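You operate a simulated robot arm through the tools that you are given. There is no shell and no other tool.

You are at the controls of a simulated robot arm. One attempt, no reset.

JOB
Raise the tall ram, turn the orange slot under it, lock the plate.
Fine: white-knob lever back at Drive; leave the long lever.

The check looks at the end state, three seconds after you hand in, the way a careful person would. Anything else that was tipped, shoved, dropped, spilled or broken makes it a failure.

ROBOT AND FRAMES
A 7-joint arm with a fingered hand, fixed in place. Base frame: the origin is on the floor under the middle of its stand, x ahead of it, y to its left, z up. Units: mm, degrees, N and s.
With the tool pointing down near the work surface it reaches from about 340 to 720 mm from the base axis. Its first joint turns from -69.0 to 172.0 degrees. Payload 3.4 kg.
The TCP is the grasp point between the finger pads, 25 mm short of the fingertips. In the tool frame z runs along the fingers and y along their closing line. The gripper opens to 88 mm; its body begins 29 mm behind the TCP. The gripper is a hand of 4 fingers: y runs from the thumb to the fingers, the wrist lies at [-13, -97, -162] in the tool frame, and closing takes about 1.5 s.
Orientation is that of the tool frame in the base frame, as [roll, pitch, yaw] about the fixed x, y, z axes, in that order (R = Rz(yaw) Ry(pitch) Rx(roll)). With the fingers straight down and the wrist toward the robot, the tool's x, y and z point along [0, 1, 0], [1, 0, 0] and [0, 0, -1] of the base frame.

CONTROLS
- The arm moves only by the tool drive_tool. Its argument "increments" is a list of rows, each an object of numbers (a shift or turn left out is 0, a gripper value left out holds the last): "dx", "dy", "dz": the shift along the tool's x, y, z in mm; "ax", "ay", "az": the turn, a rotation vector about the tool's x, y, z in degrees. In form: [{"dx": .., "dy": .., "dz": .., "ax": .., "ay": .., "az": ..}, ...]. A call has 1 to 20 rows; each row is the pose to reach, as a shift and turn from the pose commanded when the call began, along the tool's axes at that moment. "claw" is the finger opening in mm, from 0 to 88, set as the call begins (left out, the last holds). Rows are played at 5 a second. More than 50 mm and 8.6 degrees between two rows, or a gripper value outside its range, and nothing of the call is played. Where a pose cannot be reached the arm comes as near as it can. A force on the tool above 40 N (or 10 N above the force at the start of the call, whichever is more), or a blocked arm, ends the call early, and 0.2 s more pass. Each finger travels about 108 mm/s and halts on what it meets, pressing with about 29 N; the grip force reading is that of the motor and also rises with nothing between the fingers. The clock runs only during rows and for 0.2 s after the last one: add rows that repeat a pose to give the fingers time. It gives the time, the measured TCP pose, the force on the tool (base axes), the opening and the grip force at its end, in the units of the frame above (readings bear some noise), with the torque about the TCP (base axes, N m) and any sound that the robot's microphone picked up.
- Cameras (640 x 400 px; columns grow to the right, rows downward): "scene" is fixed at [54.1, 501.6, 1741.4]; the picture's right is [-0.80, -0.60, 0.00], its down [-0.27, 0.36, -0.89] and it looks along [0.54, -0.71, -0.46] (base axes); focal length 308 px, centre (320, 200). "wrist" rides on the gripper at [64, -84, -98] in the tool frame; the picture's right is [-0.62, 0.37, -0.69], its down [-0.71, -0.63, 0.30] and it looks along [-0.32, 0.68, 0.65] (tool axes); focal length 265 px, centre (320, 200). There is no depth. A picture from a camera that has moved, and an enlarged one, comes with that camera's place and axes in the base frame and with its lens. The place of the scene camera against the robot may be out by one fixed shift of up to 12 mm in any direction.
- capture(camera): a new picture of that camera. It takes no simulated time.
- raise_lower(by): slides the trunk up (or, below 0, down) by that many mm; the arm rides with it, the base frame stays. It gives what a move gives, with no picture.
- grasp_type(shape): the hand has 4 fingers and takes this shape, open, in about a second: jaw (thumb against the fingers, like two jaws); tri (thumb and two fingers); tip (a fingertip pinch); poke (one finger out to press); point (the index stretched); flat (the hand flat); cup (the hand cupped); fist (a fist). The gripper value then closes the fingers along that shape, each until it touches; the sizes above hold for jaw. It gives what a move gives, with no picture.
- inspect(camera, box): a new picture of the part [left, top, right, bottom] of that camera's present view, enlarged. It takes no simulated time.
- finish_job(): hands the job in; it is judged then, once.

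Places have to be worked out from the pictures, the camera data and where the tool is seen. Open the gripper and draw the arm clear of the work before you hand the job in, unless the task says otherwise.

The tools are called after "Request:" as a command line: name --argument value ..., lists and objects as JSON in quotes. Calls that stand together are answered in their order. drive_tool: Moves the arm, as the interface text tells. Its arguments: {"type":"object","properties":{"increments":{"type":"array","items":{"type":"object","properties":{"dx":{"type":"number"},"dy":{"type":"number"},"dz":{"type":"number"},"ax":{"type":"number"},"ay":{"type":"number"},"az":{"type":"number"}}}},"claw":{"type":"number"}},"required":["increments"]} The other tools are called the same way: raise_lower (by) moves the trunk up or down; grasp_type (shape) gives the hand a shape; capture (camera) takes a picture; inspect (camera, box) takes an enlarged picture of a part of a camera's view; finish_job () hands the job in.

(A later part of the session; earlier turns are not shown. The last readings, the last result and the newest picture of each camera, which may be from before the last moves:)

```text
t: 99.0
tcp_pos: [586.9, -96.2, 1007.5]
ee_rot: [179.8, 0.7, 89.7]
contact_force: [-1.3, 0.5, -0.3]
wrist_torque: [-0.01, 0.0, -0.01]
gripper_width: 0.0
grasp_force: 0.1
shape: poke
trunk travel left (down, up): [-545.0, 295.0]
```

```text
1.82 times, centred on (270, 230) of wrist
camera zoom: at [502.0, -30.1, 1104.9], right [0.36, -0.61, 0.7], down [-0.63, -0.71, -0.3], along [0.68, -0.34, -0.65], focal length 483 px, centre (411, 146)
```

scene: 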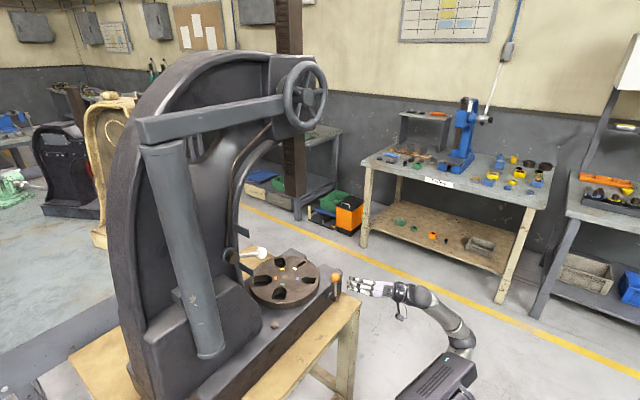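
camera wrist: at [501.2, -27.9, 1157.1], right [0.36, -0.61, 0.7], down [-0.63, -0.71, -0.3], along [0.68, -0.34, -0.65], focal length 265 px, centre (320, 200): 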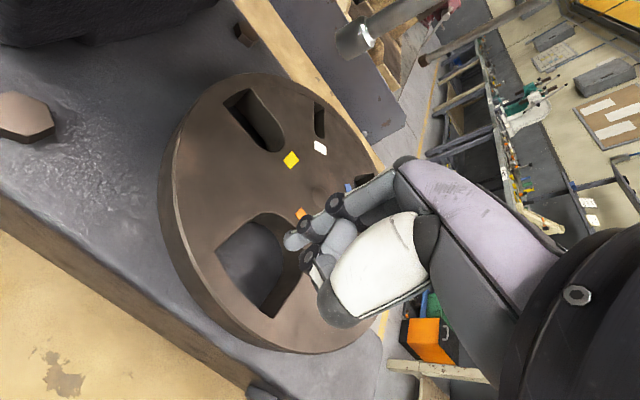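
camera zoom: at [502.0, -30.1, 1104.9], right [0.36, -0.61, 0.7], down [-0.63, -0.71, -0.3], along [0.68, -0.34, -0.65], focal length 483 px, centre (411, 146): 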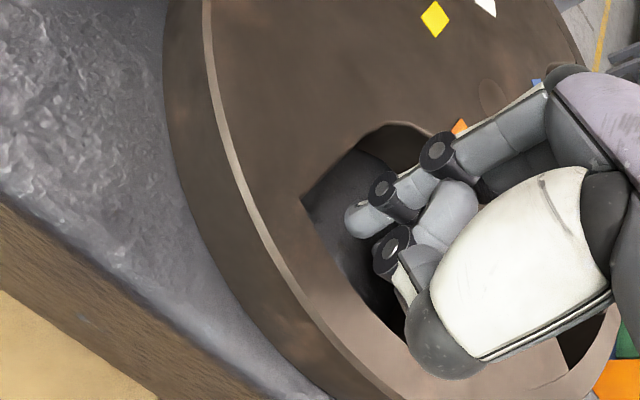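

Inserted in the orange slot. I sweep counter-clockwise again toward the ram side, slowing at the end because the plate coasts a little.

Request:
drive_tool --increments '[{"dx": -7, "dy": -1.8}, {"dx": -14.3, "dy": -2.4}, {"dx": -21.7, "dy": -2.4}, {"dx": -29, "dy": -1.8}, {"dx": -36.2, "dy": -0.5}, {"dx": -43.3, "dy": 1.4}, {"dx": -50.1, "dy": 3.9}, {"dx": -56.8, "dy": 7}, {"dx": -63.1, "dy": 10.7}, {"dx": -69.1, "dy": 14.9}, {"dx": -74.7, "dy": 19.6}, {"dx": -77.4, "dy": 22.2}, {"dx": -79.9, "dy": 24.8}]'

Request:
inspect --camera "scene" --box '[230, 230, 350, 320]'

Request:
capture --camera "wrist"

```text
t: 101.8
tcp_pos: [602.8, -170.2, 1015.2]
ee_rot: [179.3, 0.9, 89.8]
contact_force: [-16.4, 20.8, 16.5]
wrist_torque: [0.13, 0.28, -0.19]
gripper_width: 0.0
grasp_force: 0.1
shape: poke
trunk travel left (down, up): [-545.0, 295.0]
```

```text
4.44 times, centred on (290, 275) of scene
camera zoom: at [54.1, 501.6, 1741.4], right [-0.8, -0.6, 0.0], down [-0.27, 0.36, -0.89], along [0.54, -0.71, -0.46], focal length 1371 px, centre (453, -133)
```

zoom: 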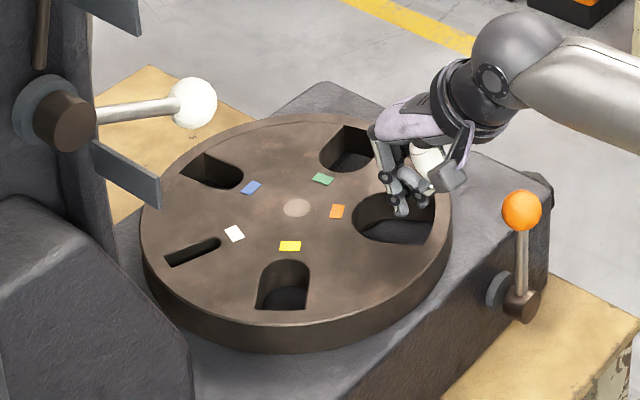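

```text
taken
camera wrist: at [519.6, -103.1, 1111.4], right [0.36, -0.61, 0.71], down [-0.63, -0.72, -0.3], along [0.69, -0.34, -0.64], focal length 265 px, centre (320, 200)
```

wrist: 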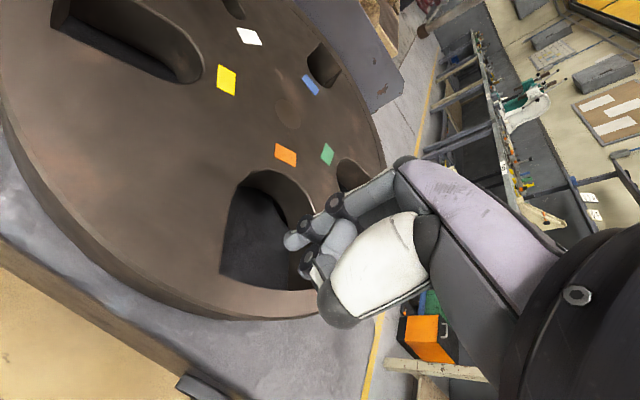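

The plate resisted here (26 N along the push, finger riding up), with orange at about 210°. I back off a little, re-seat the finger depth and look closer.

Request:
drive_tool --increments '[{"dx": 6, "dy": -5}, {"dx": 12, "dy": -12}, {"dx": 18, "dy": -18}]'

Request:
inspect --camera "scene" --box '[230, 230, 350, 320]'

Request:
inspect --camera "wrist" --box '[180, 120, 380, 320]'

```text
t: 102.6
tcp_pos: [591.6, -160.7, 1007.2]
ee_rot: [-179.8, 0.8, 89.6]
contact_force: [0.0, 0.7, 0.0]
wrist_torque: [-0.01, 0.01, 0.0]
gripper_width: 0.0
grasp_force: 0.1
shape: poke
trunk travel left (down, up): [-545.0, 295.0]
```

```text
4.44 times, centred on (290, 275) of scene
camera zoom: at [54.1, 501.6, 1741.4], right [-0.8, -0.6, 0.0], down [-0.27, 0.36, -0.89], along [0.54, -0.71, -0.46], focal length 1371 px, centre (453, -133)
```

zoom: 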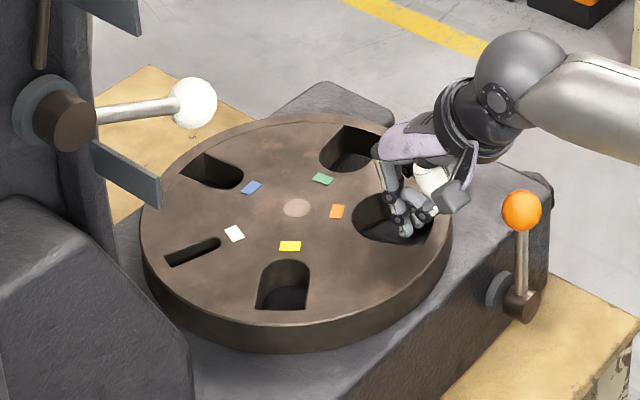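

```text
2.00 times, centred on (280, 220) of wrist
camera zoom: at [508.5, -93.2, 1105.0], right [0.36, -0.61, 0.7], down [-0.63, -0.71, -0.3], along [0.68, -0.34, -0.65], focal length 531 px, centre (400, 160)
```

zoom: 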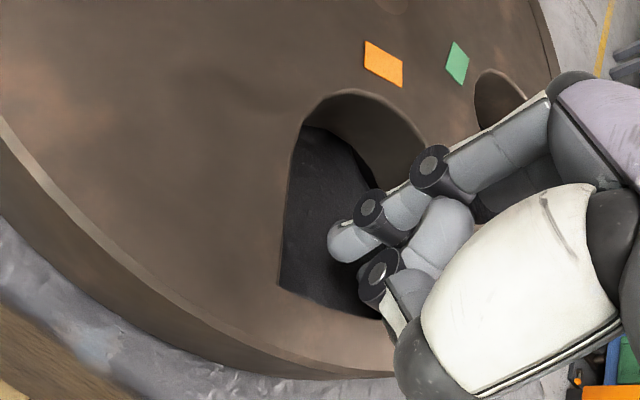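

Plate stayed at orange ≈ 210°. I push once more slowly to see whether this is a true stop of the plate.

Request:
drive_tool --increments '[{"dx": -6, "dy": 4}, {"dx": -10, "dy": 7}, {"dx": -13, "dy": 9.5}, {"dx": -15, "dy": 11.5}, {"dx": -17, "dy": 13.5}]'

Request:
inspect --camera "scene" --box '[230, 230, 350, 320]'

Request:
inspect --camera "wrist" --box '[180, 120, 380, 320]'

```text
t: 103.8
tcp_pos: [599.6, -171.8, 1015.6]
ee_rot: [179.3, 0.9, 89.6]
contact_force: [-15.1, 15.8, 14.7]
wrist_torque: [0.09, 0.22, -0.13]
gripper_width: 0.1
grasp_force: 0.0
shape: poke
trunk travel left (down, up): [-545.0, 295.0]
```

```text
4.44 times, centred on (290, 275) of scene
camera zoom: at [54.1, 501.6, 1741.4], right [-0.8, -0.6, 0.0], down [-0.27, 0.36, -0.89], along [0.54, -0.71, -0.46], focal length 1371 px, centre (453, -133)
```

zoom: 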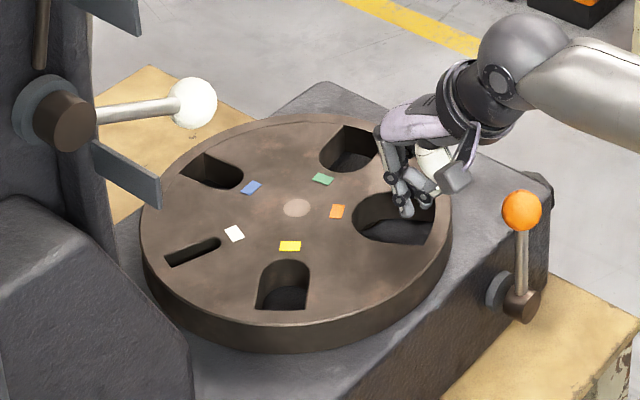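

```text
2.00 times, centred on (280, 220) of wrist
camera zoom: at [514.9, -104.3, 1111.9], right [0.36, -0.61, 0.71], down [-0.63, -0.72, -0.3], along [0.69, -0.34, -0.64], focal length 531 px, centre (400, 160)
```

zoom: 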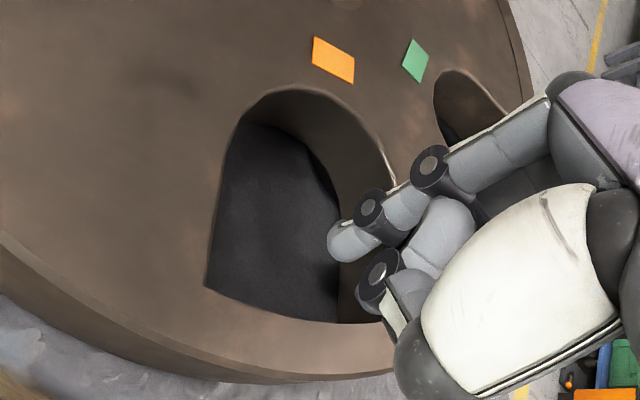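

The plate clearly stops here: a rotation limit counter-clockwise. So the orange slot must come round the other way (clockwise); I back the finger to the other wall of the orange slot and push clockwise.

Request:
drive_tool --increments '[{"dx": 11.8, "dy": -3.5}, {"dx": 21.5, "dy": -10}, {"dx": 30.7, "dy": -14.6}, {"dx": 40.3, "dy": -18}, {"dx": 50.4, "dy": -20.3}, {"dx": 59.1, "dy": -21.2}, {"dx": 67.9, "dy": -21.2}, {"dx": 76.6, "dy": -20.3}, {"dx": 85.2, "dy": -18.4}]'

Request:
inspect --camera "scene" --box '[230, 230, 350, 320]'

```text
t: 105.8
tcp_pos: [586.7, -89.3, 1007.3]
ee_rot: [179.9, 0.7, 89.8]
contact_force: [-0.7, 0.3, 0.5]
wrist_torque: [-0.01, -0.02, 0.04]
gripper_width: 0.0
grasp_force: 0.0
shape: poke
trunk travel left (down, up): [-545.0, 295.0]
```

```text
4.44 times, centred on (290, 275) of scene
camera zoom: at [54.1, 501.6, 1741.4], right [-0.8, -0.6, 0.0], down [-0.27, 0.36, -0.89], along [0.54, -0.71, -0.46], focal length 1371 px, centre (453, -133)
```

zoom: 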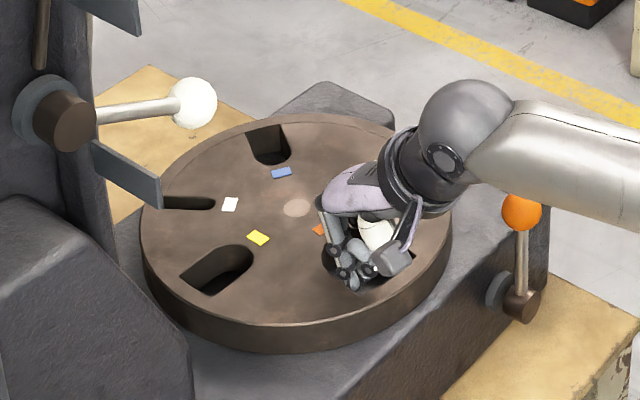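

It turns freely clockwise. I continue this stroke.

Request:
drive_tool --increments '[{"dx": 8.4, "dy": 2.7}, {"dx": 16.4, "dy": 6.3}, {"dx": 24, "dy": 10.7}, {"dx": 31.2, "dy": 15.8}, {"dx": 37.7, "dy": 21.7}, {"dx": 43.6, "dy": 28.2}, {"dx": 48.7, "dy": 35.4}, {"dx": 53.1, "dy": 43}, {"dx": 56.7, "dy": 51}]'

Request:
inspect --camera "scene" --box '[230, 230, 350, 320]'

Request:
capture --camera "wrist"

```text
t: 107.8
tcp_pos: [637.8, -32.5, 1007.0]
ee_rot: [179.8, 0.6, 89.6]
contact_force: [-0.2, 0.0, -0.2]
wrist_torque: [0.02, -0.01, 0.02]
gripper_width: 0.0
grasp_force: 0.0
shape: poke
trunk travel left (down, up): [-545.0, 295.0]
```

```text
4.44 times, centred on (290, 275) of scene
camera zoom: at [54.1, 501.6, 1741.4], right [-0.8, -0.6, 0.0], down [-0.27, 0.36, -0.89], along [0.54, -0.71, -0.46], focal length 1371 px, centre (453, -133)
```

zoom: 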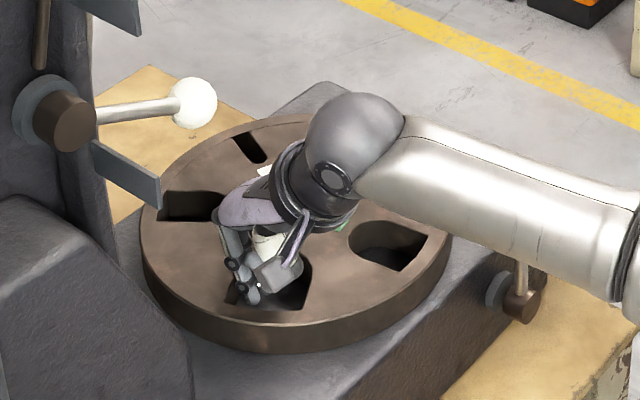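

```text
taken
camera wrist: at [555.3, 33.6, 1104.0], right [0.36, -0.61, 0.7], down [-0.63, -0.72, -0.3], along [0.68, -0.34, -0.65], focal length 265 px, centre (320, 200)
```

wrist: 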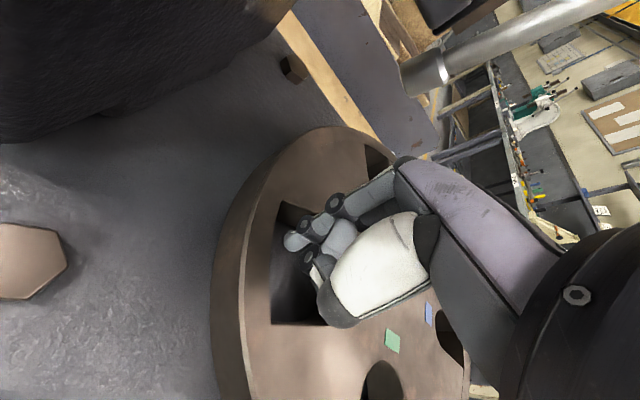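

Good. I lift out and move back to see the plate and choose the next slot.

Request:
drive_tool --increments '[{"dx": -1, "dy": -1, "dz": -25}, {"dx": -5, "dy": -5, "dz": -50}, {"dx": -20, "dy": -20, "dz": -52}, {"dx": -38, "dy": -38, "dz": -52}, {"dx": -56, "dy": -50, "dz": -52}, {"dx": -74, "dy": -54, "dz": -52}]'

Request:
inspect --camera "scene" --box '[230, 230, 350, 320]'

Request:
capture --camera "wrist"

```text
t: 109.2
tcp_pos: [584.2, -107.7, 1062.2]
ee_rot: [179.9, 0.6, 89.7]
contact_force: [0.6, 0.3, -0.8]
wrist_torque: [-0.03, 0.01, 0.0]
gripper_width: 0.0
grasp_force: 0.1
shape: poke
trunk travel left (down, up): [-545.0, 295.0]
```

```text
4.44 times, centred on (290, 275) of scene
camera zoom: at [54.1, 501.6, 1741.4], right [-0.8, -0.6, 0.0], down [-0.27, 0.36, -0.89], along [0.54, -0.71, -0.46], focal length 1371 px, centre (453, -133)
```

zoom: 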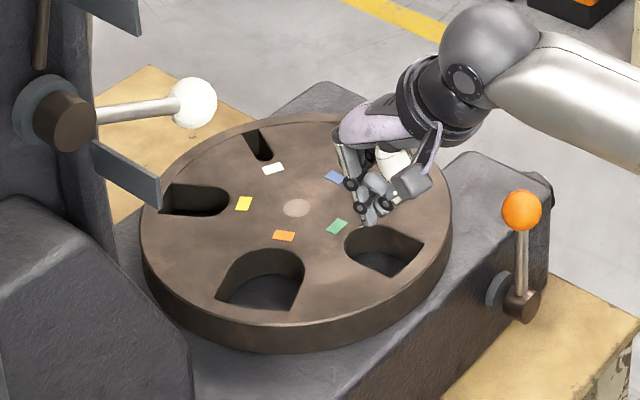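

```text
taken
camera wrist: at [500.6, -41.1, 1157.6], right [0.36, -0.61, 0.7], down [-0.63, -0.72, -0.3], along [0.68, -0.34, -0.65], focal length 265 px, centre (320, 200)
```

wrist: 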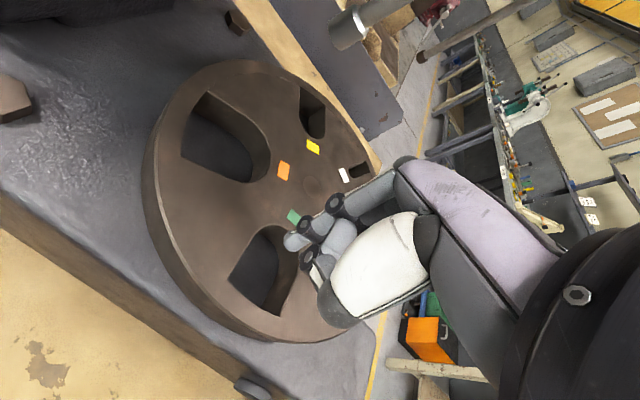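

Orange is at about 114°, green about 185°. I enter the green slot and continue the clockwise turn.

Request:
drive_tool --increments '[{"dx": -8, "dy": -1}, {"dx": -16, "dy": -1}, {"dx": -16, "dy": -1, "dz": 18}, {"dx": -16, "dy": -1, "dz": 35}, {"dx": -16, "dy": -1, "dz": 46}, {"dx": -16, "dy": -1, "dz": 55}]'

Request:
inspect --camera "scene" --box '[230, 230, 350, 320]'

Request:
inspect --camera "wrist" --box '[180, 120, 380, 320]'

```text
t: 110.6
tcp_pos: [582.4, -123.1, 1004.8]
ee_rot: [179.8, 0.6, 89.7]
contact_force: [0.3, -0.2, 0.0]
wrist_torque: [-0.02, -0.02, -0.01]
gripper_width: 0.2
grasp_force: 0.1
shape: poke
trunk travel left (down, up): [-545.0, 295.0]
```

```text
4.44 times, centred on (290, 275) of scene
camera zoom: at [54.1, 501.6, 1741.4], right [-0.8, -0.6, 0.0], down [-0.27, 0.36, -0.89], along [0.54, -0.71, -0.46], focal length 1371 px, centre (453, -133)
```

zoom: 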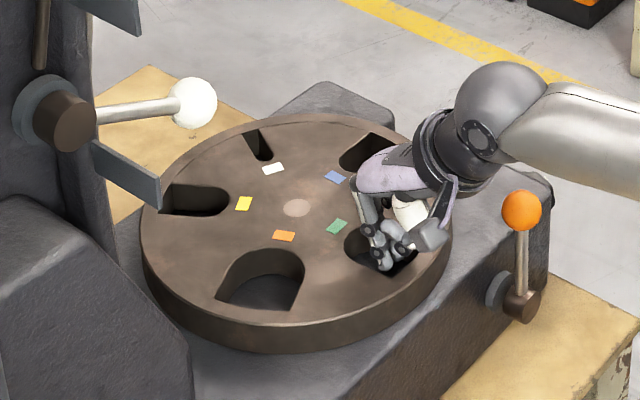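

```text
2.00 times, centred on (280, 220) of wrist
camera zoom: at [499.6, -57.0, 1101.9], right [0.36, -0.61, 0.7], down [-0.63, -0.71, -0.3], along [0.68, -0.34, -0.65], focal length 531 px, centre (400, 160)
```

zoom: 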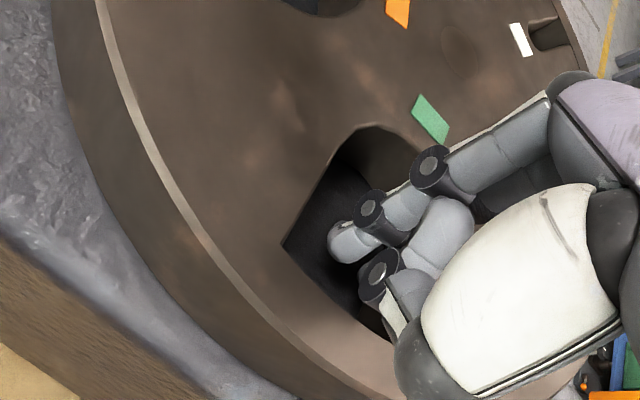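

Inserted cleanly. I sweep clockwise again.

Request:
drive_tool --increments '[{"dx": 8.9, "dy": 0.4}, {"dx": 17.8, "dy": 0.9}, {"dx": 26.6, "dy": 2.3}, {"dx": 35.2, "dy": 4.6}, {"dx": 43.5, "dy": 7.7}, {"dx": 51.4, "dy": 11.8}, {"dx": 58.9, "dy": 16.6}, {"dx": 65.8, "dy": 22.2}, {"dx": 72.1, "dy": 28.5}, {"dx": 77.7, "dy": 35.4}, {"dx": 82.5, "dy": 42.9}, {"dx": 86.6, "dy": 50.8}, {"dx": 88.8, "dy": 56.3}]'

Request:
drive_tool --increments '[{"dx": -1, "dy": -1, "dz": -25}, {"dx": -5, "dy": -5, "dz": -52}, {"dx": -20, "dy": -20, "dz": -55}, {"dx": -38, "dy": -38, "dz": -55}, {"dx": -56, "dy": -50, "dz": -55}, {"dx": -76, "dy": -56, "dz": -55}, {"dx": -92, "dy": -54, "dz": -55}, {"dx": -108, "dy": -48, "dz": -55}]'

Request:
inspect --camera "scene" --box '[230, 230, 350, 320]'

Request:
capture --camera "wrist"

```text
t: 113.4
tcp_pos: [638.6, -35.6, 1004.6]
ee_rot: [179.8, 0.7, 89.8]
contact_force: [-1.9, -1.1, 0.7]
wrist_torque: [-0.01, 0.01, 0.0]
gripper_width: 0.0
grasp_force: 0.0
shape: poke
trunk travel left (down, up): [-545.0, 295.0]
```

```text
t: 115.2
tcp_pos: [590.6, -142.0, 1059.7]
ee_rot: [179.9, 0.7, 89.7]
contact_force: [-0.3, 0.5, -0.1]
wrist_torque: [0.0, 0.02, 0.0]
gripper_width: 0.0
grasp_force: 0.1
shape: poke
trunk travel left (down, up): [-545.0, 295.0]
```

```text
4.44 times, centred on (290, 275) of scene
camera zoom: at [54.1, 501.6, 1741.4], right [-0.8, -0.6, 0.0], down [-0.27, 0.36, -0.89], along [0.54, -0.71, -0.46], focal length 1371 px, centre (453, -133)
```

zoom: 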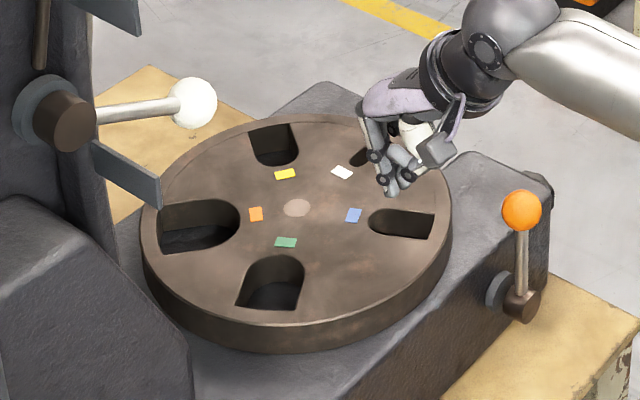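

```text
taken
camera wrist: at [508.1, -76.7, 1157.0], right [0.36, -0.61, 0.7], down [-0.63, -0.72, -0.3], along [0.68, -0.34, -0.65], focal length 265 px, centre (320, 200)
```

wrist: 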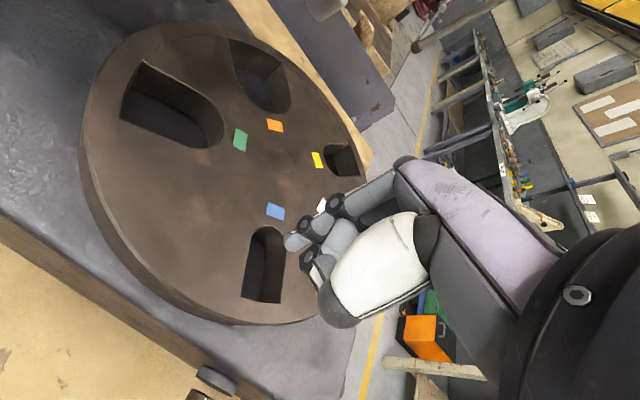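

The plate is back at its starting orientation; blue is at about 206°. I align over the blue slot with the corrected tip offset and lower carefully.

Request:
drive_tool --increments '[{"dx": -2.5, "dy": 2, "dz": 0}, {"dx": -4.8, "dy": 3.9, "dz": 8}, {"dx": -4.8, "dy": 3.9, "dz": 18}, {"dx": -4.8, "dy": 3.9, "dz": 28}]'

Request:
inspect --camera "scene" --box '[285, 250, 335, 290]'

Request:
inspect --camera "wrist" --box '[200, 180, 340, 320]'

```text
t: 116.2
tcp_pos: [594.1, -147.0, 1032.6]
ee_rot: [179.8, 0.7, 89.8]
contact_force: [-0.5, 0.2, 0.0]
wrist_torque: [-0.02, 0.03, 0.0]
gripper_width: 0.2
grasp_force: 0.0
shape: poke
trunk travel left (down, up): [-545.0, 295.0]
```

```text
10.00 times, centred on (310, 270) of scene
camera zoom: at [54.1, 501.6, 1741.4], right [-0.8, -0.6, 0.0], down [-0.27, 0.36, -0.89], along [0.54, -0.71, -0.46], focal length 3084 px, centre (420, -500)
```

zoom: 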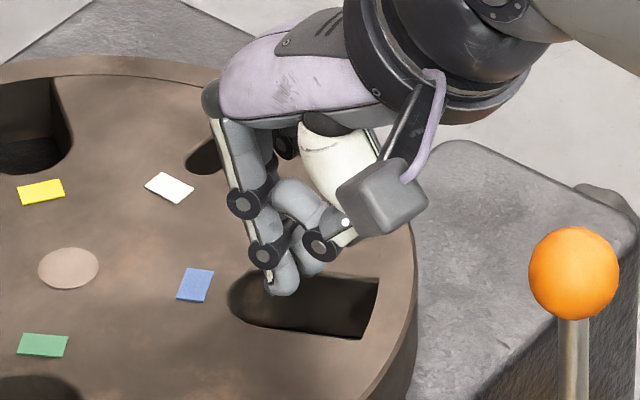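

```text
2.86 times, centred on (270, 250) of wrist
camera zoom: at [512.0, -81.2, 1129.3], right [0.36, -0.61, 0.7], down [-0.63, -0.71, -0.3], along [0.68, -0.34, -0.65], focal length 758 px, centre (463, 57)
```

zoom: 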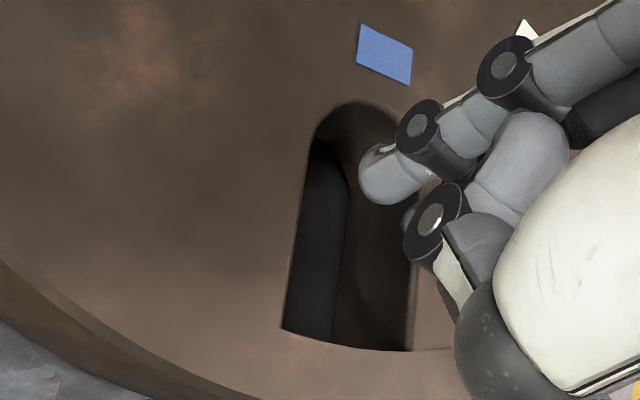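

The thumb tip would catch the slot edge, but the index alone reaches a few mm deeper and the plate turns with almost no force. I lower in 2 mm steps until something touches.

Request:
drive_tool --increments '[{"dz": 3}, {"dz": 6}, {"dz": 8}, {"dz": 10}, {"dz": 12}]'

Request:
inspect --camera "wrist" --box '[200, 180, 340, 320]'

Request:
inspect --camera "scene" --box '[285, 250, 335, 290]'

```text
t: 117.4
tcp_pos: [595.2, -148.0, 1020.4]
ee_rot: [179.7, 0.8, 89.7]
contact_force: [-0.4, -0.2, -0.4]
wrist_torque: [0.0, 0.01, -0.01]
gripper_width: 0.2
grasp_force: 0.1
shape: poke
trunk travel left (down, up): [-545.0, 295.0]
```

```text
2.86 times, centred on (270, 250) of wrist
camera zoom: at [511.7, -81.0, 1117.6], right [0.36, -0.61, 0.7], down [-0.63, -0.71, -0.3], along [0.68, -0.34, -0.65], focal length 758 px, centre (463, 57)
```

zoom: 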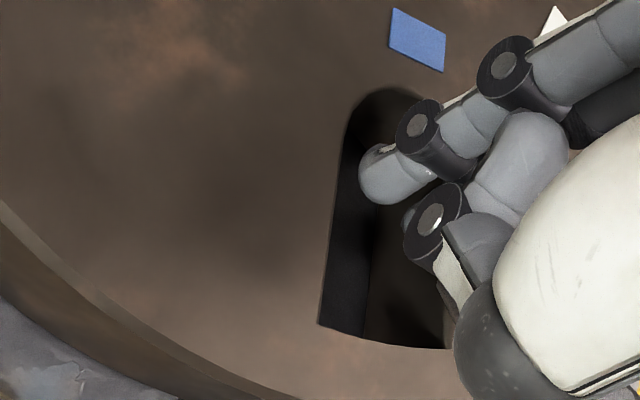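

```text
10.00 times, centred on (310, 270) of scene
camera zoom: at [54.1, 501.6, 1741.4], right [-0.8, -0.6, 0.0], down [-0.27, 0.36, -0.89], along [0.54, -0.71, -0.46], focal length 3084 px, centre (420, -500)
```

zoom: 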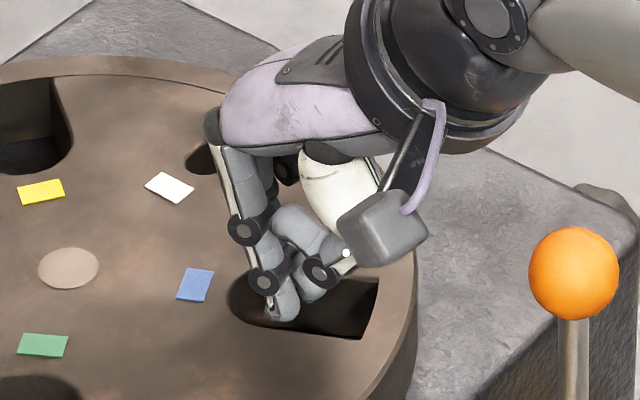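

Still no contact and both tips look inside the slot outline. I continue down in small steps.

Request:
drive_tool --increments '[{"dz": 2}, {"dz": 4}, {"dz": 6}, {"dz": 8}, {"dz": 10}]'

Request:
inspect --camera "wrist" --box '[200, 180, 340, 320]'

Request:
inspect --camera "scene" --box '[285, 250, 335, 290]'

```text
t: 118.6
tcp_pos: [594.6, -147.4, 1010.5]
ee_rot: [179.8, 0.6, 89.7]
contact_force: [-1.0, 3.2, 1.5]
wrist_torque: [0.01, -0.01, 0.02]
gripper_width: 0.0
grasp_force: 0.1
shape: poke
trunk travel left (down, up): [-545.0, 295.0]
```

```text
2.86 times, centred on (270, 250) of wrist
camera zoom: at [511.3, -79.8, 1108.2], right [0.36, -0.61, 0.7], down [-0.63, -0.72, -0.3], along [0.68, -0.34, -0.65], focal length 758 px, centre (463, 57)
```

zoom: 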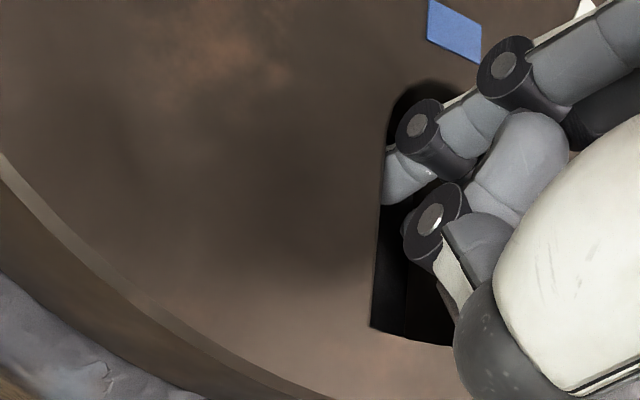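

```text
10.00 times, centred on (310, 270) of scene
camera zoom: at [54.1, 501.6, 1741.4], right [-0.8, -0.6, 0.0], down [-0.27, 0.36, -0.89], along [0.54, -0.71, -0.46], focal length 3084 px, centre (420, -500)
```

zoom: 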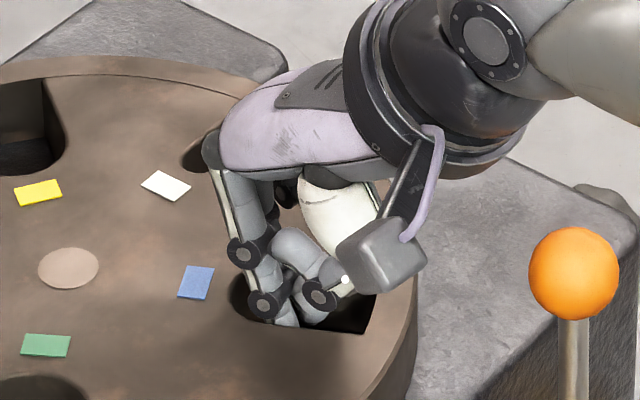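

The index is now about 10 mm inside the blue slot. I sweep clockwise in stages, watching for binding.

Request:
drive_tool --increments '[{"dx": 4.3, "dy": -1.5}, {"dx": 8.5, "dy": -2.9}, {"dx": 16.6, "dy": -5.1}, {"dx": 24.8, "dy": -6.4}, {"dx": 33.2, "dy": -6.8}, {"dx": 41.6, "dy": -6.4}, {"dx": 49.8, "dy": -5.1}]'

Request:
inspect --camera "scene" --box '[230, 230, 350, 320]'

Request:
inspect --camera "wrist" --box '[180, 120, 380, 320]'

```text
t: 120.2
tcp_pos: [590.3, -97.4, 1008.0]
ee_rot: [179.9, 0.6, 89.8]
contact_force: [-0.6, 0.2, 0.1]
wrist_torque: [-0.01, -0.04, 0.0]
gripper_width: 0.2
grasp_force: 0.1
shape: poke
trunk travel left (down, up): [-545.0, 295.0]
```

```text
4.44 times, centred on (290, 275) of scene
camera zoom: at [54.1, 501.6, 1741.4], right [-0.8, -0.6, 0.0], down [-0.27, 0.36, -0.89], along [0.54, -0.71, -0.46], focal length 1371 px, centre (453, -133)
```

zoom: 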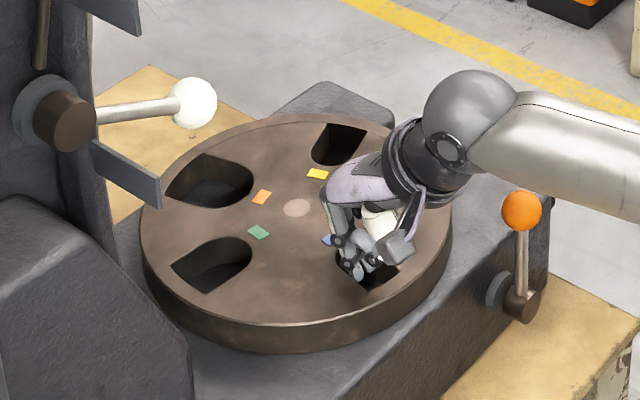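

```text
2.00 times, centred on (280, 220) of wrist
camera zoom: at [506.6, -30.5, 1106.8], right [0.36, -0.61, 0.7], down [-0.63, -0.72, -0.3], along [0.68, -0.33, -0.65], focal length 531 px, centre (400, 160)
```

zoom: 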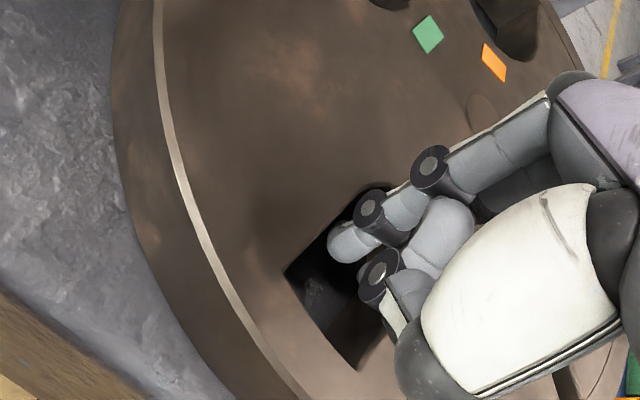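

No binding. I continue the stroke.

Request:
drive_tool --increments '[{"dx": 8.1, "dy": 2.2}, {"dx": 15.9, "dy": 5.2}, {"dx": 23.4, "dy": 9}, {"dx": 30.4, "dy": 13.6}, {"dx": 36.9, "dy": 18.8}, {"dx": 42.9, "dy": 24.8}, {"dx": 48.1, "dy": 31.3}, {"dx": 52.7, "dy": 38.3}, {"dx": 56.5, "dy": 45.8}]'

Request:
inspect --camera "scene" --box '[230, 230, 350, 320]'

```text
t: 122.2
tcp_pos: [636.5, -39.9, 1010.3]
ee_rot: [179.7, 0.7, 89.8]
contact_force: [-1.1, 4.1, 2.2]
wrist_torque: [-0.01, -0.01, 0.06]
gripper_width: 0.0
grasp_force: 0.1
shape: poke
trunk travel left (down, up): [-545.0, 295.0]
```

```text
4.44 times, centred on (290, 275) of scene
camera zoom: at [54.1, 501.6, 1741.4], right [-0.8, -0.6, 0.0], down [-0.27, 0.36, -0.89], along [0.54, -0.71, -0.46], focal length 1371 px, centre (453, -133)
```

zoom: 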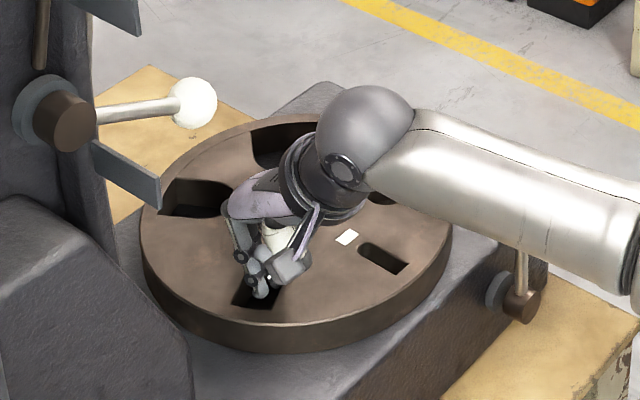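

Good progress: white is now on the near side. I lift out and step back to view the plate.

Request:
drive_tool --increments '[{"dz": -12}, {"dz": -30}, {"dx": -4, "dy": -5, "dz": -50}, {"dx": -22, "dy": -20, "dz": -52}, {"dx": -40, "dy": -38, "dz": -52}, {"dx": -60, "dy": -52, "dz": -52}, {"dx": -80, "dy": -58, "dz": -52}, {"dx": -100, "dy": -56, "dz": -52}]'

Request:
inspect --camera "scene" --box '[230, 230, 350, 320]'

Request:
capture --camera "wrist"

```text
t: 124.0
tcp_pos: [579.8, -140.8, 1062.0]
ee_rot: [179.7, 0.7, 89.7]
contact_force: [-0.2, 0.0, 0.0]
wrist_torque: [0.02, 0.0, 0.02]
gripper_width: 0.2
grasp_force: 0.0
shape: poke
trunk travel left (down, up): [-545.0, 295.0]
```

```text
4.44 times, centred on (290, 275) of scene
camera zoom: at [54.1, 501.6, 1741.4], right [-0.8, -0.6, 0.0], down [-0.27, 0.36, -0.89], along [0.54, -0.71, -0.46], focal length 1371 px, centre (453, -133)
```

zoom: 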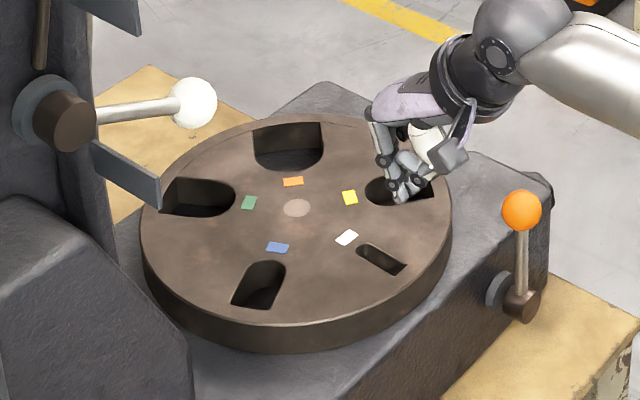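

```text
taken
camera wrist: at [496.9, -74.3, 1159.2], right [0.36, -0.61, 0.7], down [-0.63, -0.72, -0.3], along [0.68, -0.34, -0.65], focal length 265 px, centre (320, 200)
```

wrist: 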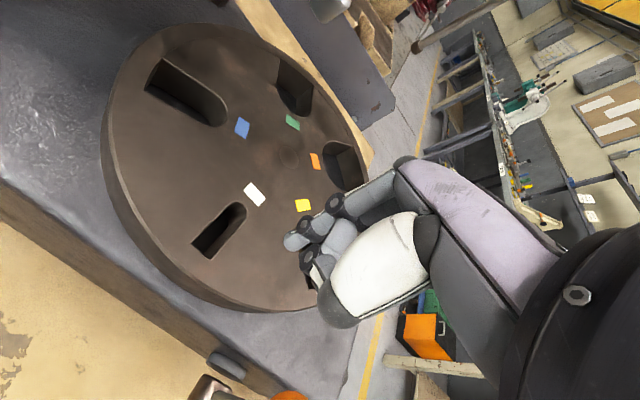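

Orange is at about -42°, so about 48° more clockwise is needed to put it under the ram (about -90°). Yellow is at about 233°; I move over it.

Request:
drive_tool --increments '[{"dx": -10, "dy": 8}, {"dx": -20, "dy": 18}, {"dx": -30, "dy": 28}, {"dx": -39, "dy": 38.7}, {"dx": -39, "dy": 38.7, "dz": 12}, {"dx": -39, "dy": 38.7, "dz": 24}]'

Request:
inspect --camera "scene" --box '[285, 240, 345, 290]'

Request:
inspect --camera "wrist" --box '[180, 140, 340, 300]'

```text
t: 125.4
tcp_pos: [618.4, -181.2, 1039.4]
ee_rot: [179.7, 0.6, 89.7]
contact_force: [0.2, 0.2, -1.2]
wrist_torque: [0.02, 0.0, -0.04]
gripper_width: 0.0
grasp_force: 0.1
shape: poke
trunk travel left (down, up): [-545.0, 295.0]
```

```text
8.00 times, centred on (315, 265) of scene
camera zoom: at [54.1, 501.6, 1741.4], right [-0.8, -0.6, 0.0], down [-0.27, 0.36, -0.89], along [0.54, -0.71, -0.46], focal length 2467 px, centre (360, -320)
```

zoom: 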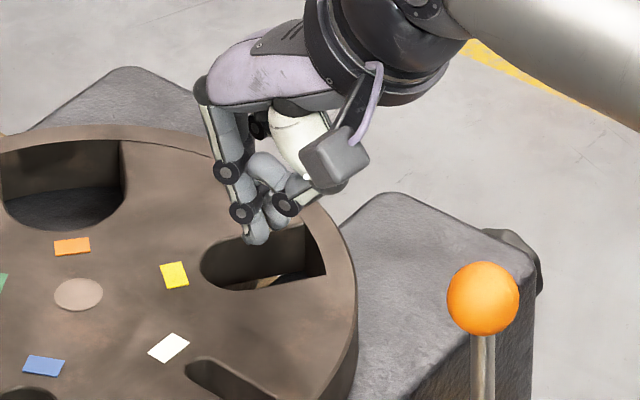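

```text
2.50 times, centred on (260, 220) of wrist
camera zoom: at [534.9, -113.8, 1136.0], right [0.36, -0.61, 0.7], down [-0.63, -0.72, -0.3], along [0.68, -0.34, -0.65], focal length 664 px, centre (470, 150)
```

zoom: 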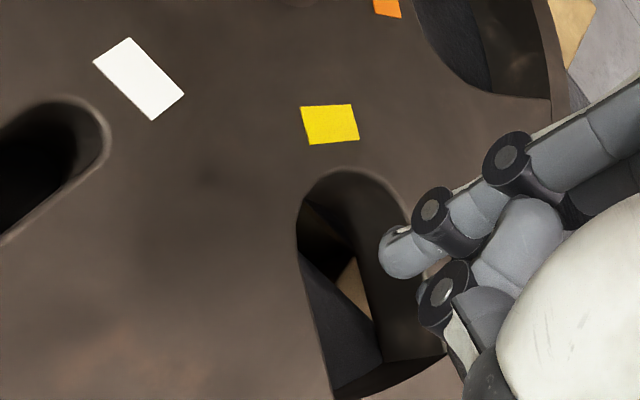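

The tip is centred above the yellow slot. I lower into it.

Request:
drive_tool --increments '[{"dz": 8}, {"dz": 16}, {"dz": 22}, {"dz": 27}, {"dz": 31}]'

Request:
inspect --camera "scene" --box '[285, 240, 345, 290]'

Request:
inspect --camera "wrist" --box '[180, 140, 340, 300]'

```text
t: 126.6
tcp_pos: [619.2, -180.6, 1007.6]
ee_rot: [179.8, 0.7, 89.7]
contact_force: [-0.5, 0.3, 0.4]
wrist_torque: [0.01, -0.02, 0.01]
gripper_width: 0.0
grasp_force: 0.1
shape: poke
trunk travel left (down, up): [-545.0, 295.0]
```

```text
8.00 times, centred on (315, 265) of scene
camera zoom: at [54.1, 501.6, 1741.4], right [-0.8, -0.6, 0.0], down [-0.27, 0.36, -0.89], along [0.54, -0.71, -0.46], focal length 2467 px, centre (360, -320)
```

zoom: 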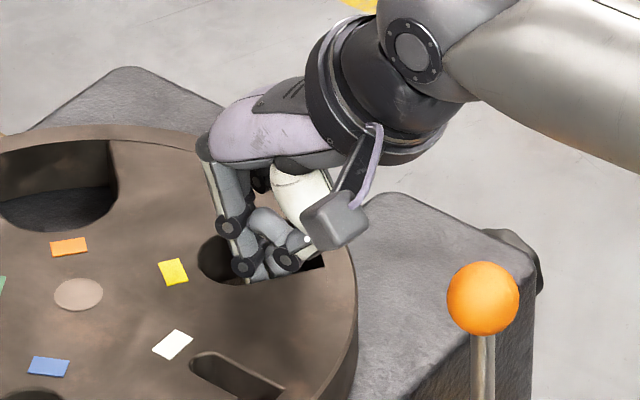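

```text
2.50 times, centred on (260, 220) of wrist
camera zoom: at [535.0, -114.1, 1104.7], right [0.36, -0.61, 0.7], down [-0.63, -0.71, -0.3], along [0.68, -0.34, -0.65], focal length 664 px, centre (470, 150)
```

zoom: 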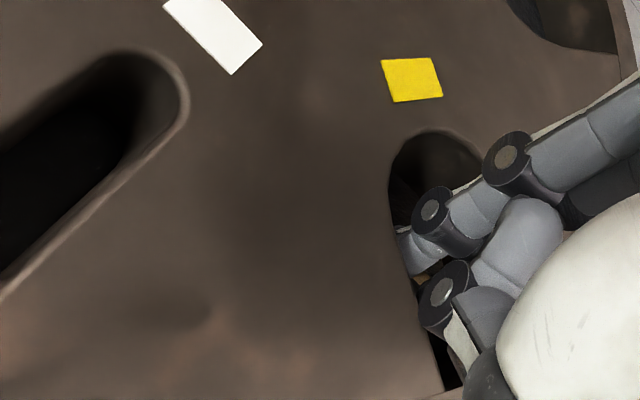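

Inserted. I sweep clockwise about 35° with slowing at the end, then check.

Request:
drive_tool --increments '[{"dx": 5.5, "dy": -6.3}, {"dx": 11.5, "dy": -12.3}, {"dx": 18.2, "dy": -17.7}, {"dx": 25.4, "dy": -22.4}, {"dx": 30.5, "dy": -25.1}, {"dx": 34.4, "dy": -26.9}, {"dx": 38.4, "dy": -28.5}, {"dx": 41.1, "dy": -29.4}]'

Request:
inspect --camera "scene" --box '[240, 240, 370, 310]'

Request:
capture --camera "wrist"

```text
t: 128.4
tcp_pos: [587.8, -138.1, 1007.2]
ee_rot: [179.8, 0.7, 89.7]
contact_force: [0.0, -0.5, -0.4]
wrist_torque: [0.01, -0.01, 0.0]
gripper_width: 0.0
grasp_force: 0.1
shape: poke
trunk travel left (down, up): [-545.0, 295.0]
```

```text
4.92 times, centred on (305, 275) of scene
camera zoom: at [54.1, 501.6, 1741.4], right [-0.8, -0.6, 0.0], down [-0.27, 0.36, -0.89], along [0.54, -0.71, -0.46], focal length 1518 px, centre (394, -169)
```

zoom: 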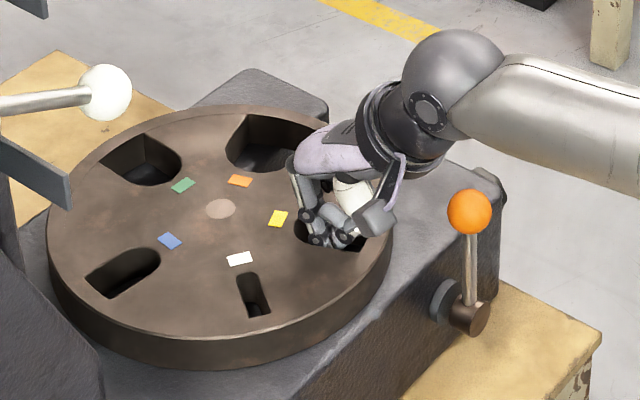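

```text
taken
camera wrist: at [505.6, -71.9, 1104.5], right [0.36, -0.61, 0.7], down [-0.63, -0.71, -0.3], along [0.68, -0.34, -0.65], focal length 265 px, centre (320, 200)
```

wrist: 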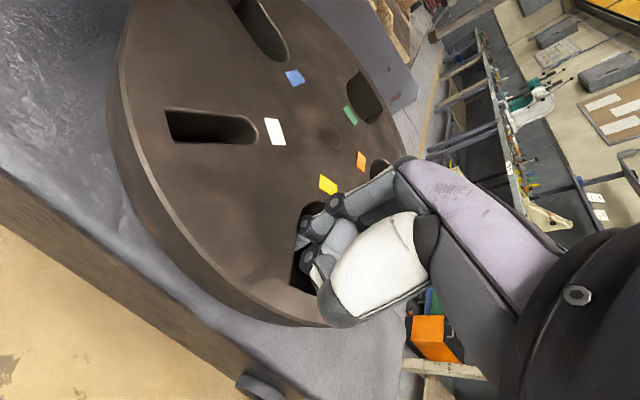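

Orange is at about -74°, so about 16-17° remain. I creep on slowly.

Request:
drive_tool --increments '[{"dx": 3.7, "dy": -0.8}, {"dx": 6.6, "dy": -1.5}, {"dx": 9.4, "dy": -2}, {"dx": 12.3, "dy": -2.5}, {"dx": 14.5, "dy": -2.8}, {"dx": 16.6, "dy": -3}, {"dx": 18, "dy": -3.1}, {"dx": 19.2, "dy": -3.2}, {"dx": 20.3, "dy": -3.3}, {"dx": 21.3, "dy": -3.3}, {"dx": 21.3, "dy": -3.3}]'

Request:
inspect --camera "scene" --box '[240, 240, 370, 310]'

```text
t: 130.8
tcp_pos: [585.2, -117.7, 1006.4]
ee_rot: [179.8, 0.7, 89.7]
contact_force: [-0.3, 1.2, -0.2]
wrist_torque: [-0.01, -0.02, 0.0]
gripper_width: 0.1
grasp_force: 0.1
shape: poke
trunk travel left (down, up): [-545.0, 295.0]
```

```text
4.92 times, centred on (305, 275) of scene
camera zoom: at [54.1, 501.6, 1741.4], right [-0.8, -0.6, 0.0], down [-0.27, 0.36, -0.89], along [0.54, -0.71, -0.46], focal length 1518 px, centre (394, -169)
```

zoom: 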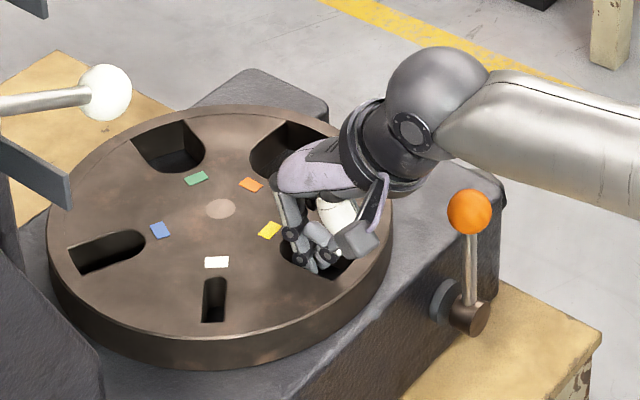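

By the five marks, the plate has turned about -139.6°, so orange is at about -89.5°: essentially where white was at the start. I ease the finger off the wall and lift straight out, then check.

Request:
drive_tool --increments '[{"dx": -2}, {"dx": -4}, {"dx": -4, "dz": -12}, {"dx": -4, "dz": -30}, {"dx": -4, "dz": -52}, {"dx": -4, "dy": -15, "dz": -75}, {"dx": -4, "dy": -45, "dz": -95}, {"dx": -4, "dy": -80, "dz": -115}, {"dx": -4, "dy": -110, "dz": -135}, {"dx": 0, "dy": -130, "dz": -155}]'

Request:
capture --camera "wrist"

Request:
inspect --camera "scene" --box '[240, 240, 370, 310]'

Request:
capture --camera "scene"

```text
t: 133.0
tcp_pos: [453.2, -116.6, 1163.6]
ee_rot: [179.8, 0.7, 89.6]
contact_force: [0.6, -0.5, 0.0]
wrist_torque: [0.02, -0.01, -0.01]
gripper_width: 0.1
grasp_force: 0.0
shape: poke
trunk travel left (down, up): [-545.0, 295.0]
```

```text
taken
camera wrist: at [370.5, -49.9, 1260.2], right [0.36, -0.61, 0.7], down [-0.63, -0.71, -0.3], along [0.68, -0.34, -0.65], focal length 265 px, centre (320, 200)
```

wrist: 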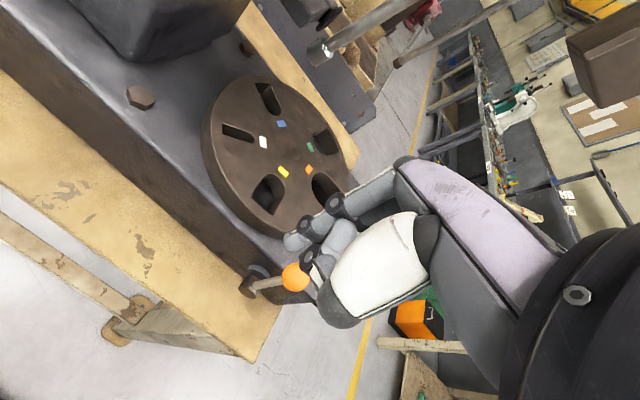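

```text
4.92 times, centred on (305, 275) of scene
camera zoom: at [54.1, 501.6, 1741.4], right [-0.8, -0.6, 0.0], down [-0.27, 0.36, -0.89], along [0.54, -0.71, -0.46], focal length 1518 px, centre (394, -169)
```

zoom: 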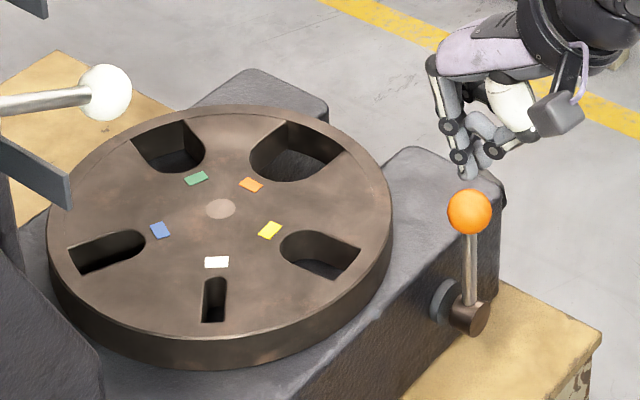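

```text
taken
```

scene: 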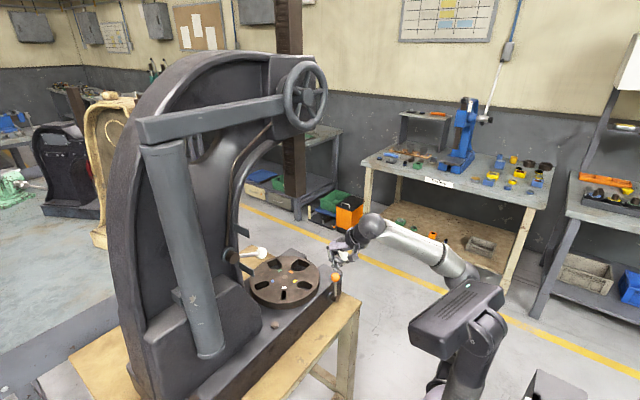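

Orange's slot corners are symmetric about the line from plate centre to the ram (axis about -90.5°). Now I lock: I go back to the level, rolled hand pose used for the orange lever, in reverse order. First the jaw shape and pitch up.

Request:
grasp_type --shape "jaw"

Request:
drive_tool --increments '[{"ax": -8, "dx": -8, "dy": -5, "dz": -12}, {"ax": -16, "dx": -15, "dy": -10, "dz": -24}, {"ax": -24, "dx": -23, "dy": -15, "dz": -36}, {"ax": -32, "dx": -30, "dy": -20, "dz": -48}, {"ax": -40, "dx": -38, "dy": -25, "dz": -60}, {"ax": -48, "dx": -45, "dy": -30, "dz": -72}, {"ax": -56, "dx": -53, "dy": -35, "dz": -84}, {"ax": -64, "dx": -60, "dy": -40, "dz": -96}, {"ax": -72, "dx": -68, "dy": -45, "dz": -108}, {"ax": -79.5, "dx": -74, "dy": -48, "dz": -119}]'

```text
t: 133.9
tcp_pos: [455.2, -116.2, 1162.7]
ee_rot: [179.8, 0.7, 89.7]
contact_force: [0.0, -0.5, 0.5]
wrist_torque: [-0.01, 0.0, -0.02]
gripper_width: 87.8
grasp_force: 0.0
shape: jaw
trunk travel left (down, up): [-545.0, 295.0]
```

```text
t: 136.1
tcp_pos: [406.6, -187.1, 1280.6]
ee_rot: [100.2, 0.7, 89.7]
contact_force: [0.7, -0.2, 0.3]
wrist_torque: [-0.03, 0.02, 0.0]
gripper_width: 88.1
grasp_force: 0.0
shape: jaw
trunk travel left (down, up): [-545.0, 295.0]
```

The hand is level again. I roll it -56° and lower the trunk 240 mm to come in front of the upright orange ball.

Request:
drive_tool --increments '[{"az": -8}, {"az": -16}, {"az": -24}, {"az": -32}, {"az": -40}, {"az": -48}, {"az": -56}]'

Request:
raise_lower --by -240

Request:
capture --camera "wrist"

Request:
inspect --camera "scene" --box '[260, 230, 400, 320]'

```text
t: 137.7
tcp_pos: [405.7, -187.3, 1281.9]
ee_rot: [108.3, 55.3, 104.8]
contact_force: [-0.1, 0.5, 0.2]
wrist_torque: [-0.01, -0.02, -0.04]
gripper_width: 87.8
grasp_force: 0.0
shape: jaw
trunk travel left (down, up): [-545.0, 295.0]
```

```text
t: 140.2
tcp_pos: [405.8, -187.8, 1039.4]
ee_rot: [108.4, 55.3, 104.8]
contact_force: [-0.1, -0.5, -1.1]
wrist_torque: [-0.04, -0.01, -0.01]
gripper_width: 87.7
grasp_force: 0.1
shape: jaw
trunk travel left (down, up): [-305.0, 535.0]
```

```text
taken
camera wrist: at [291.7, -220.5, 960.9], right [-0.55, -0.03, 0.83], down [0.34, -0.92, 0.19], along [0.76, 0.39, 0.52], focal length 265 px, centre (320, 200)
```

wrist: 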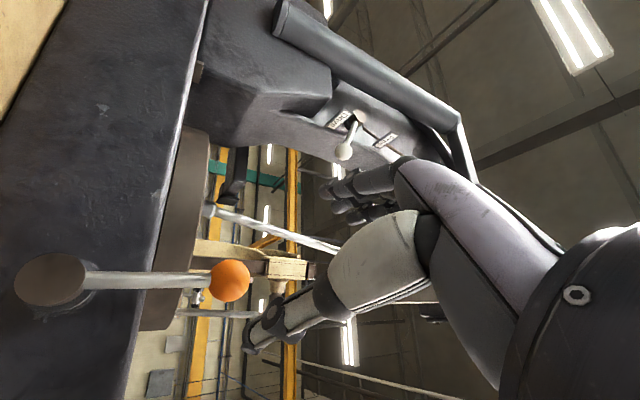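

```text
4.44 times, centred on (330, 275) of scene
camera zoom: at [54.1, 501.6, 1741.4], right [-0.8, -0.6, 0.0], down [-0.27, 0.36, -0.89], along [0.54, -0.71, -0.46], focal length 1371 px, centre (276, -133)
```

zoom: 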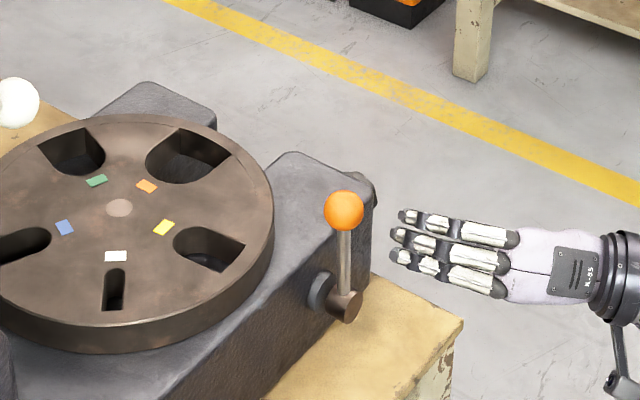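

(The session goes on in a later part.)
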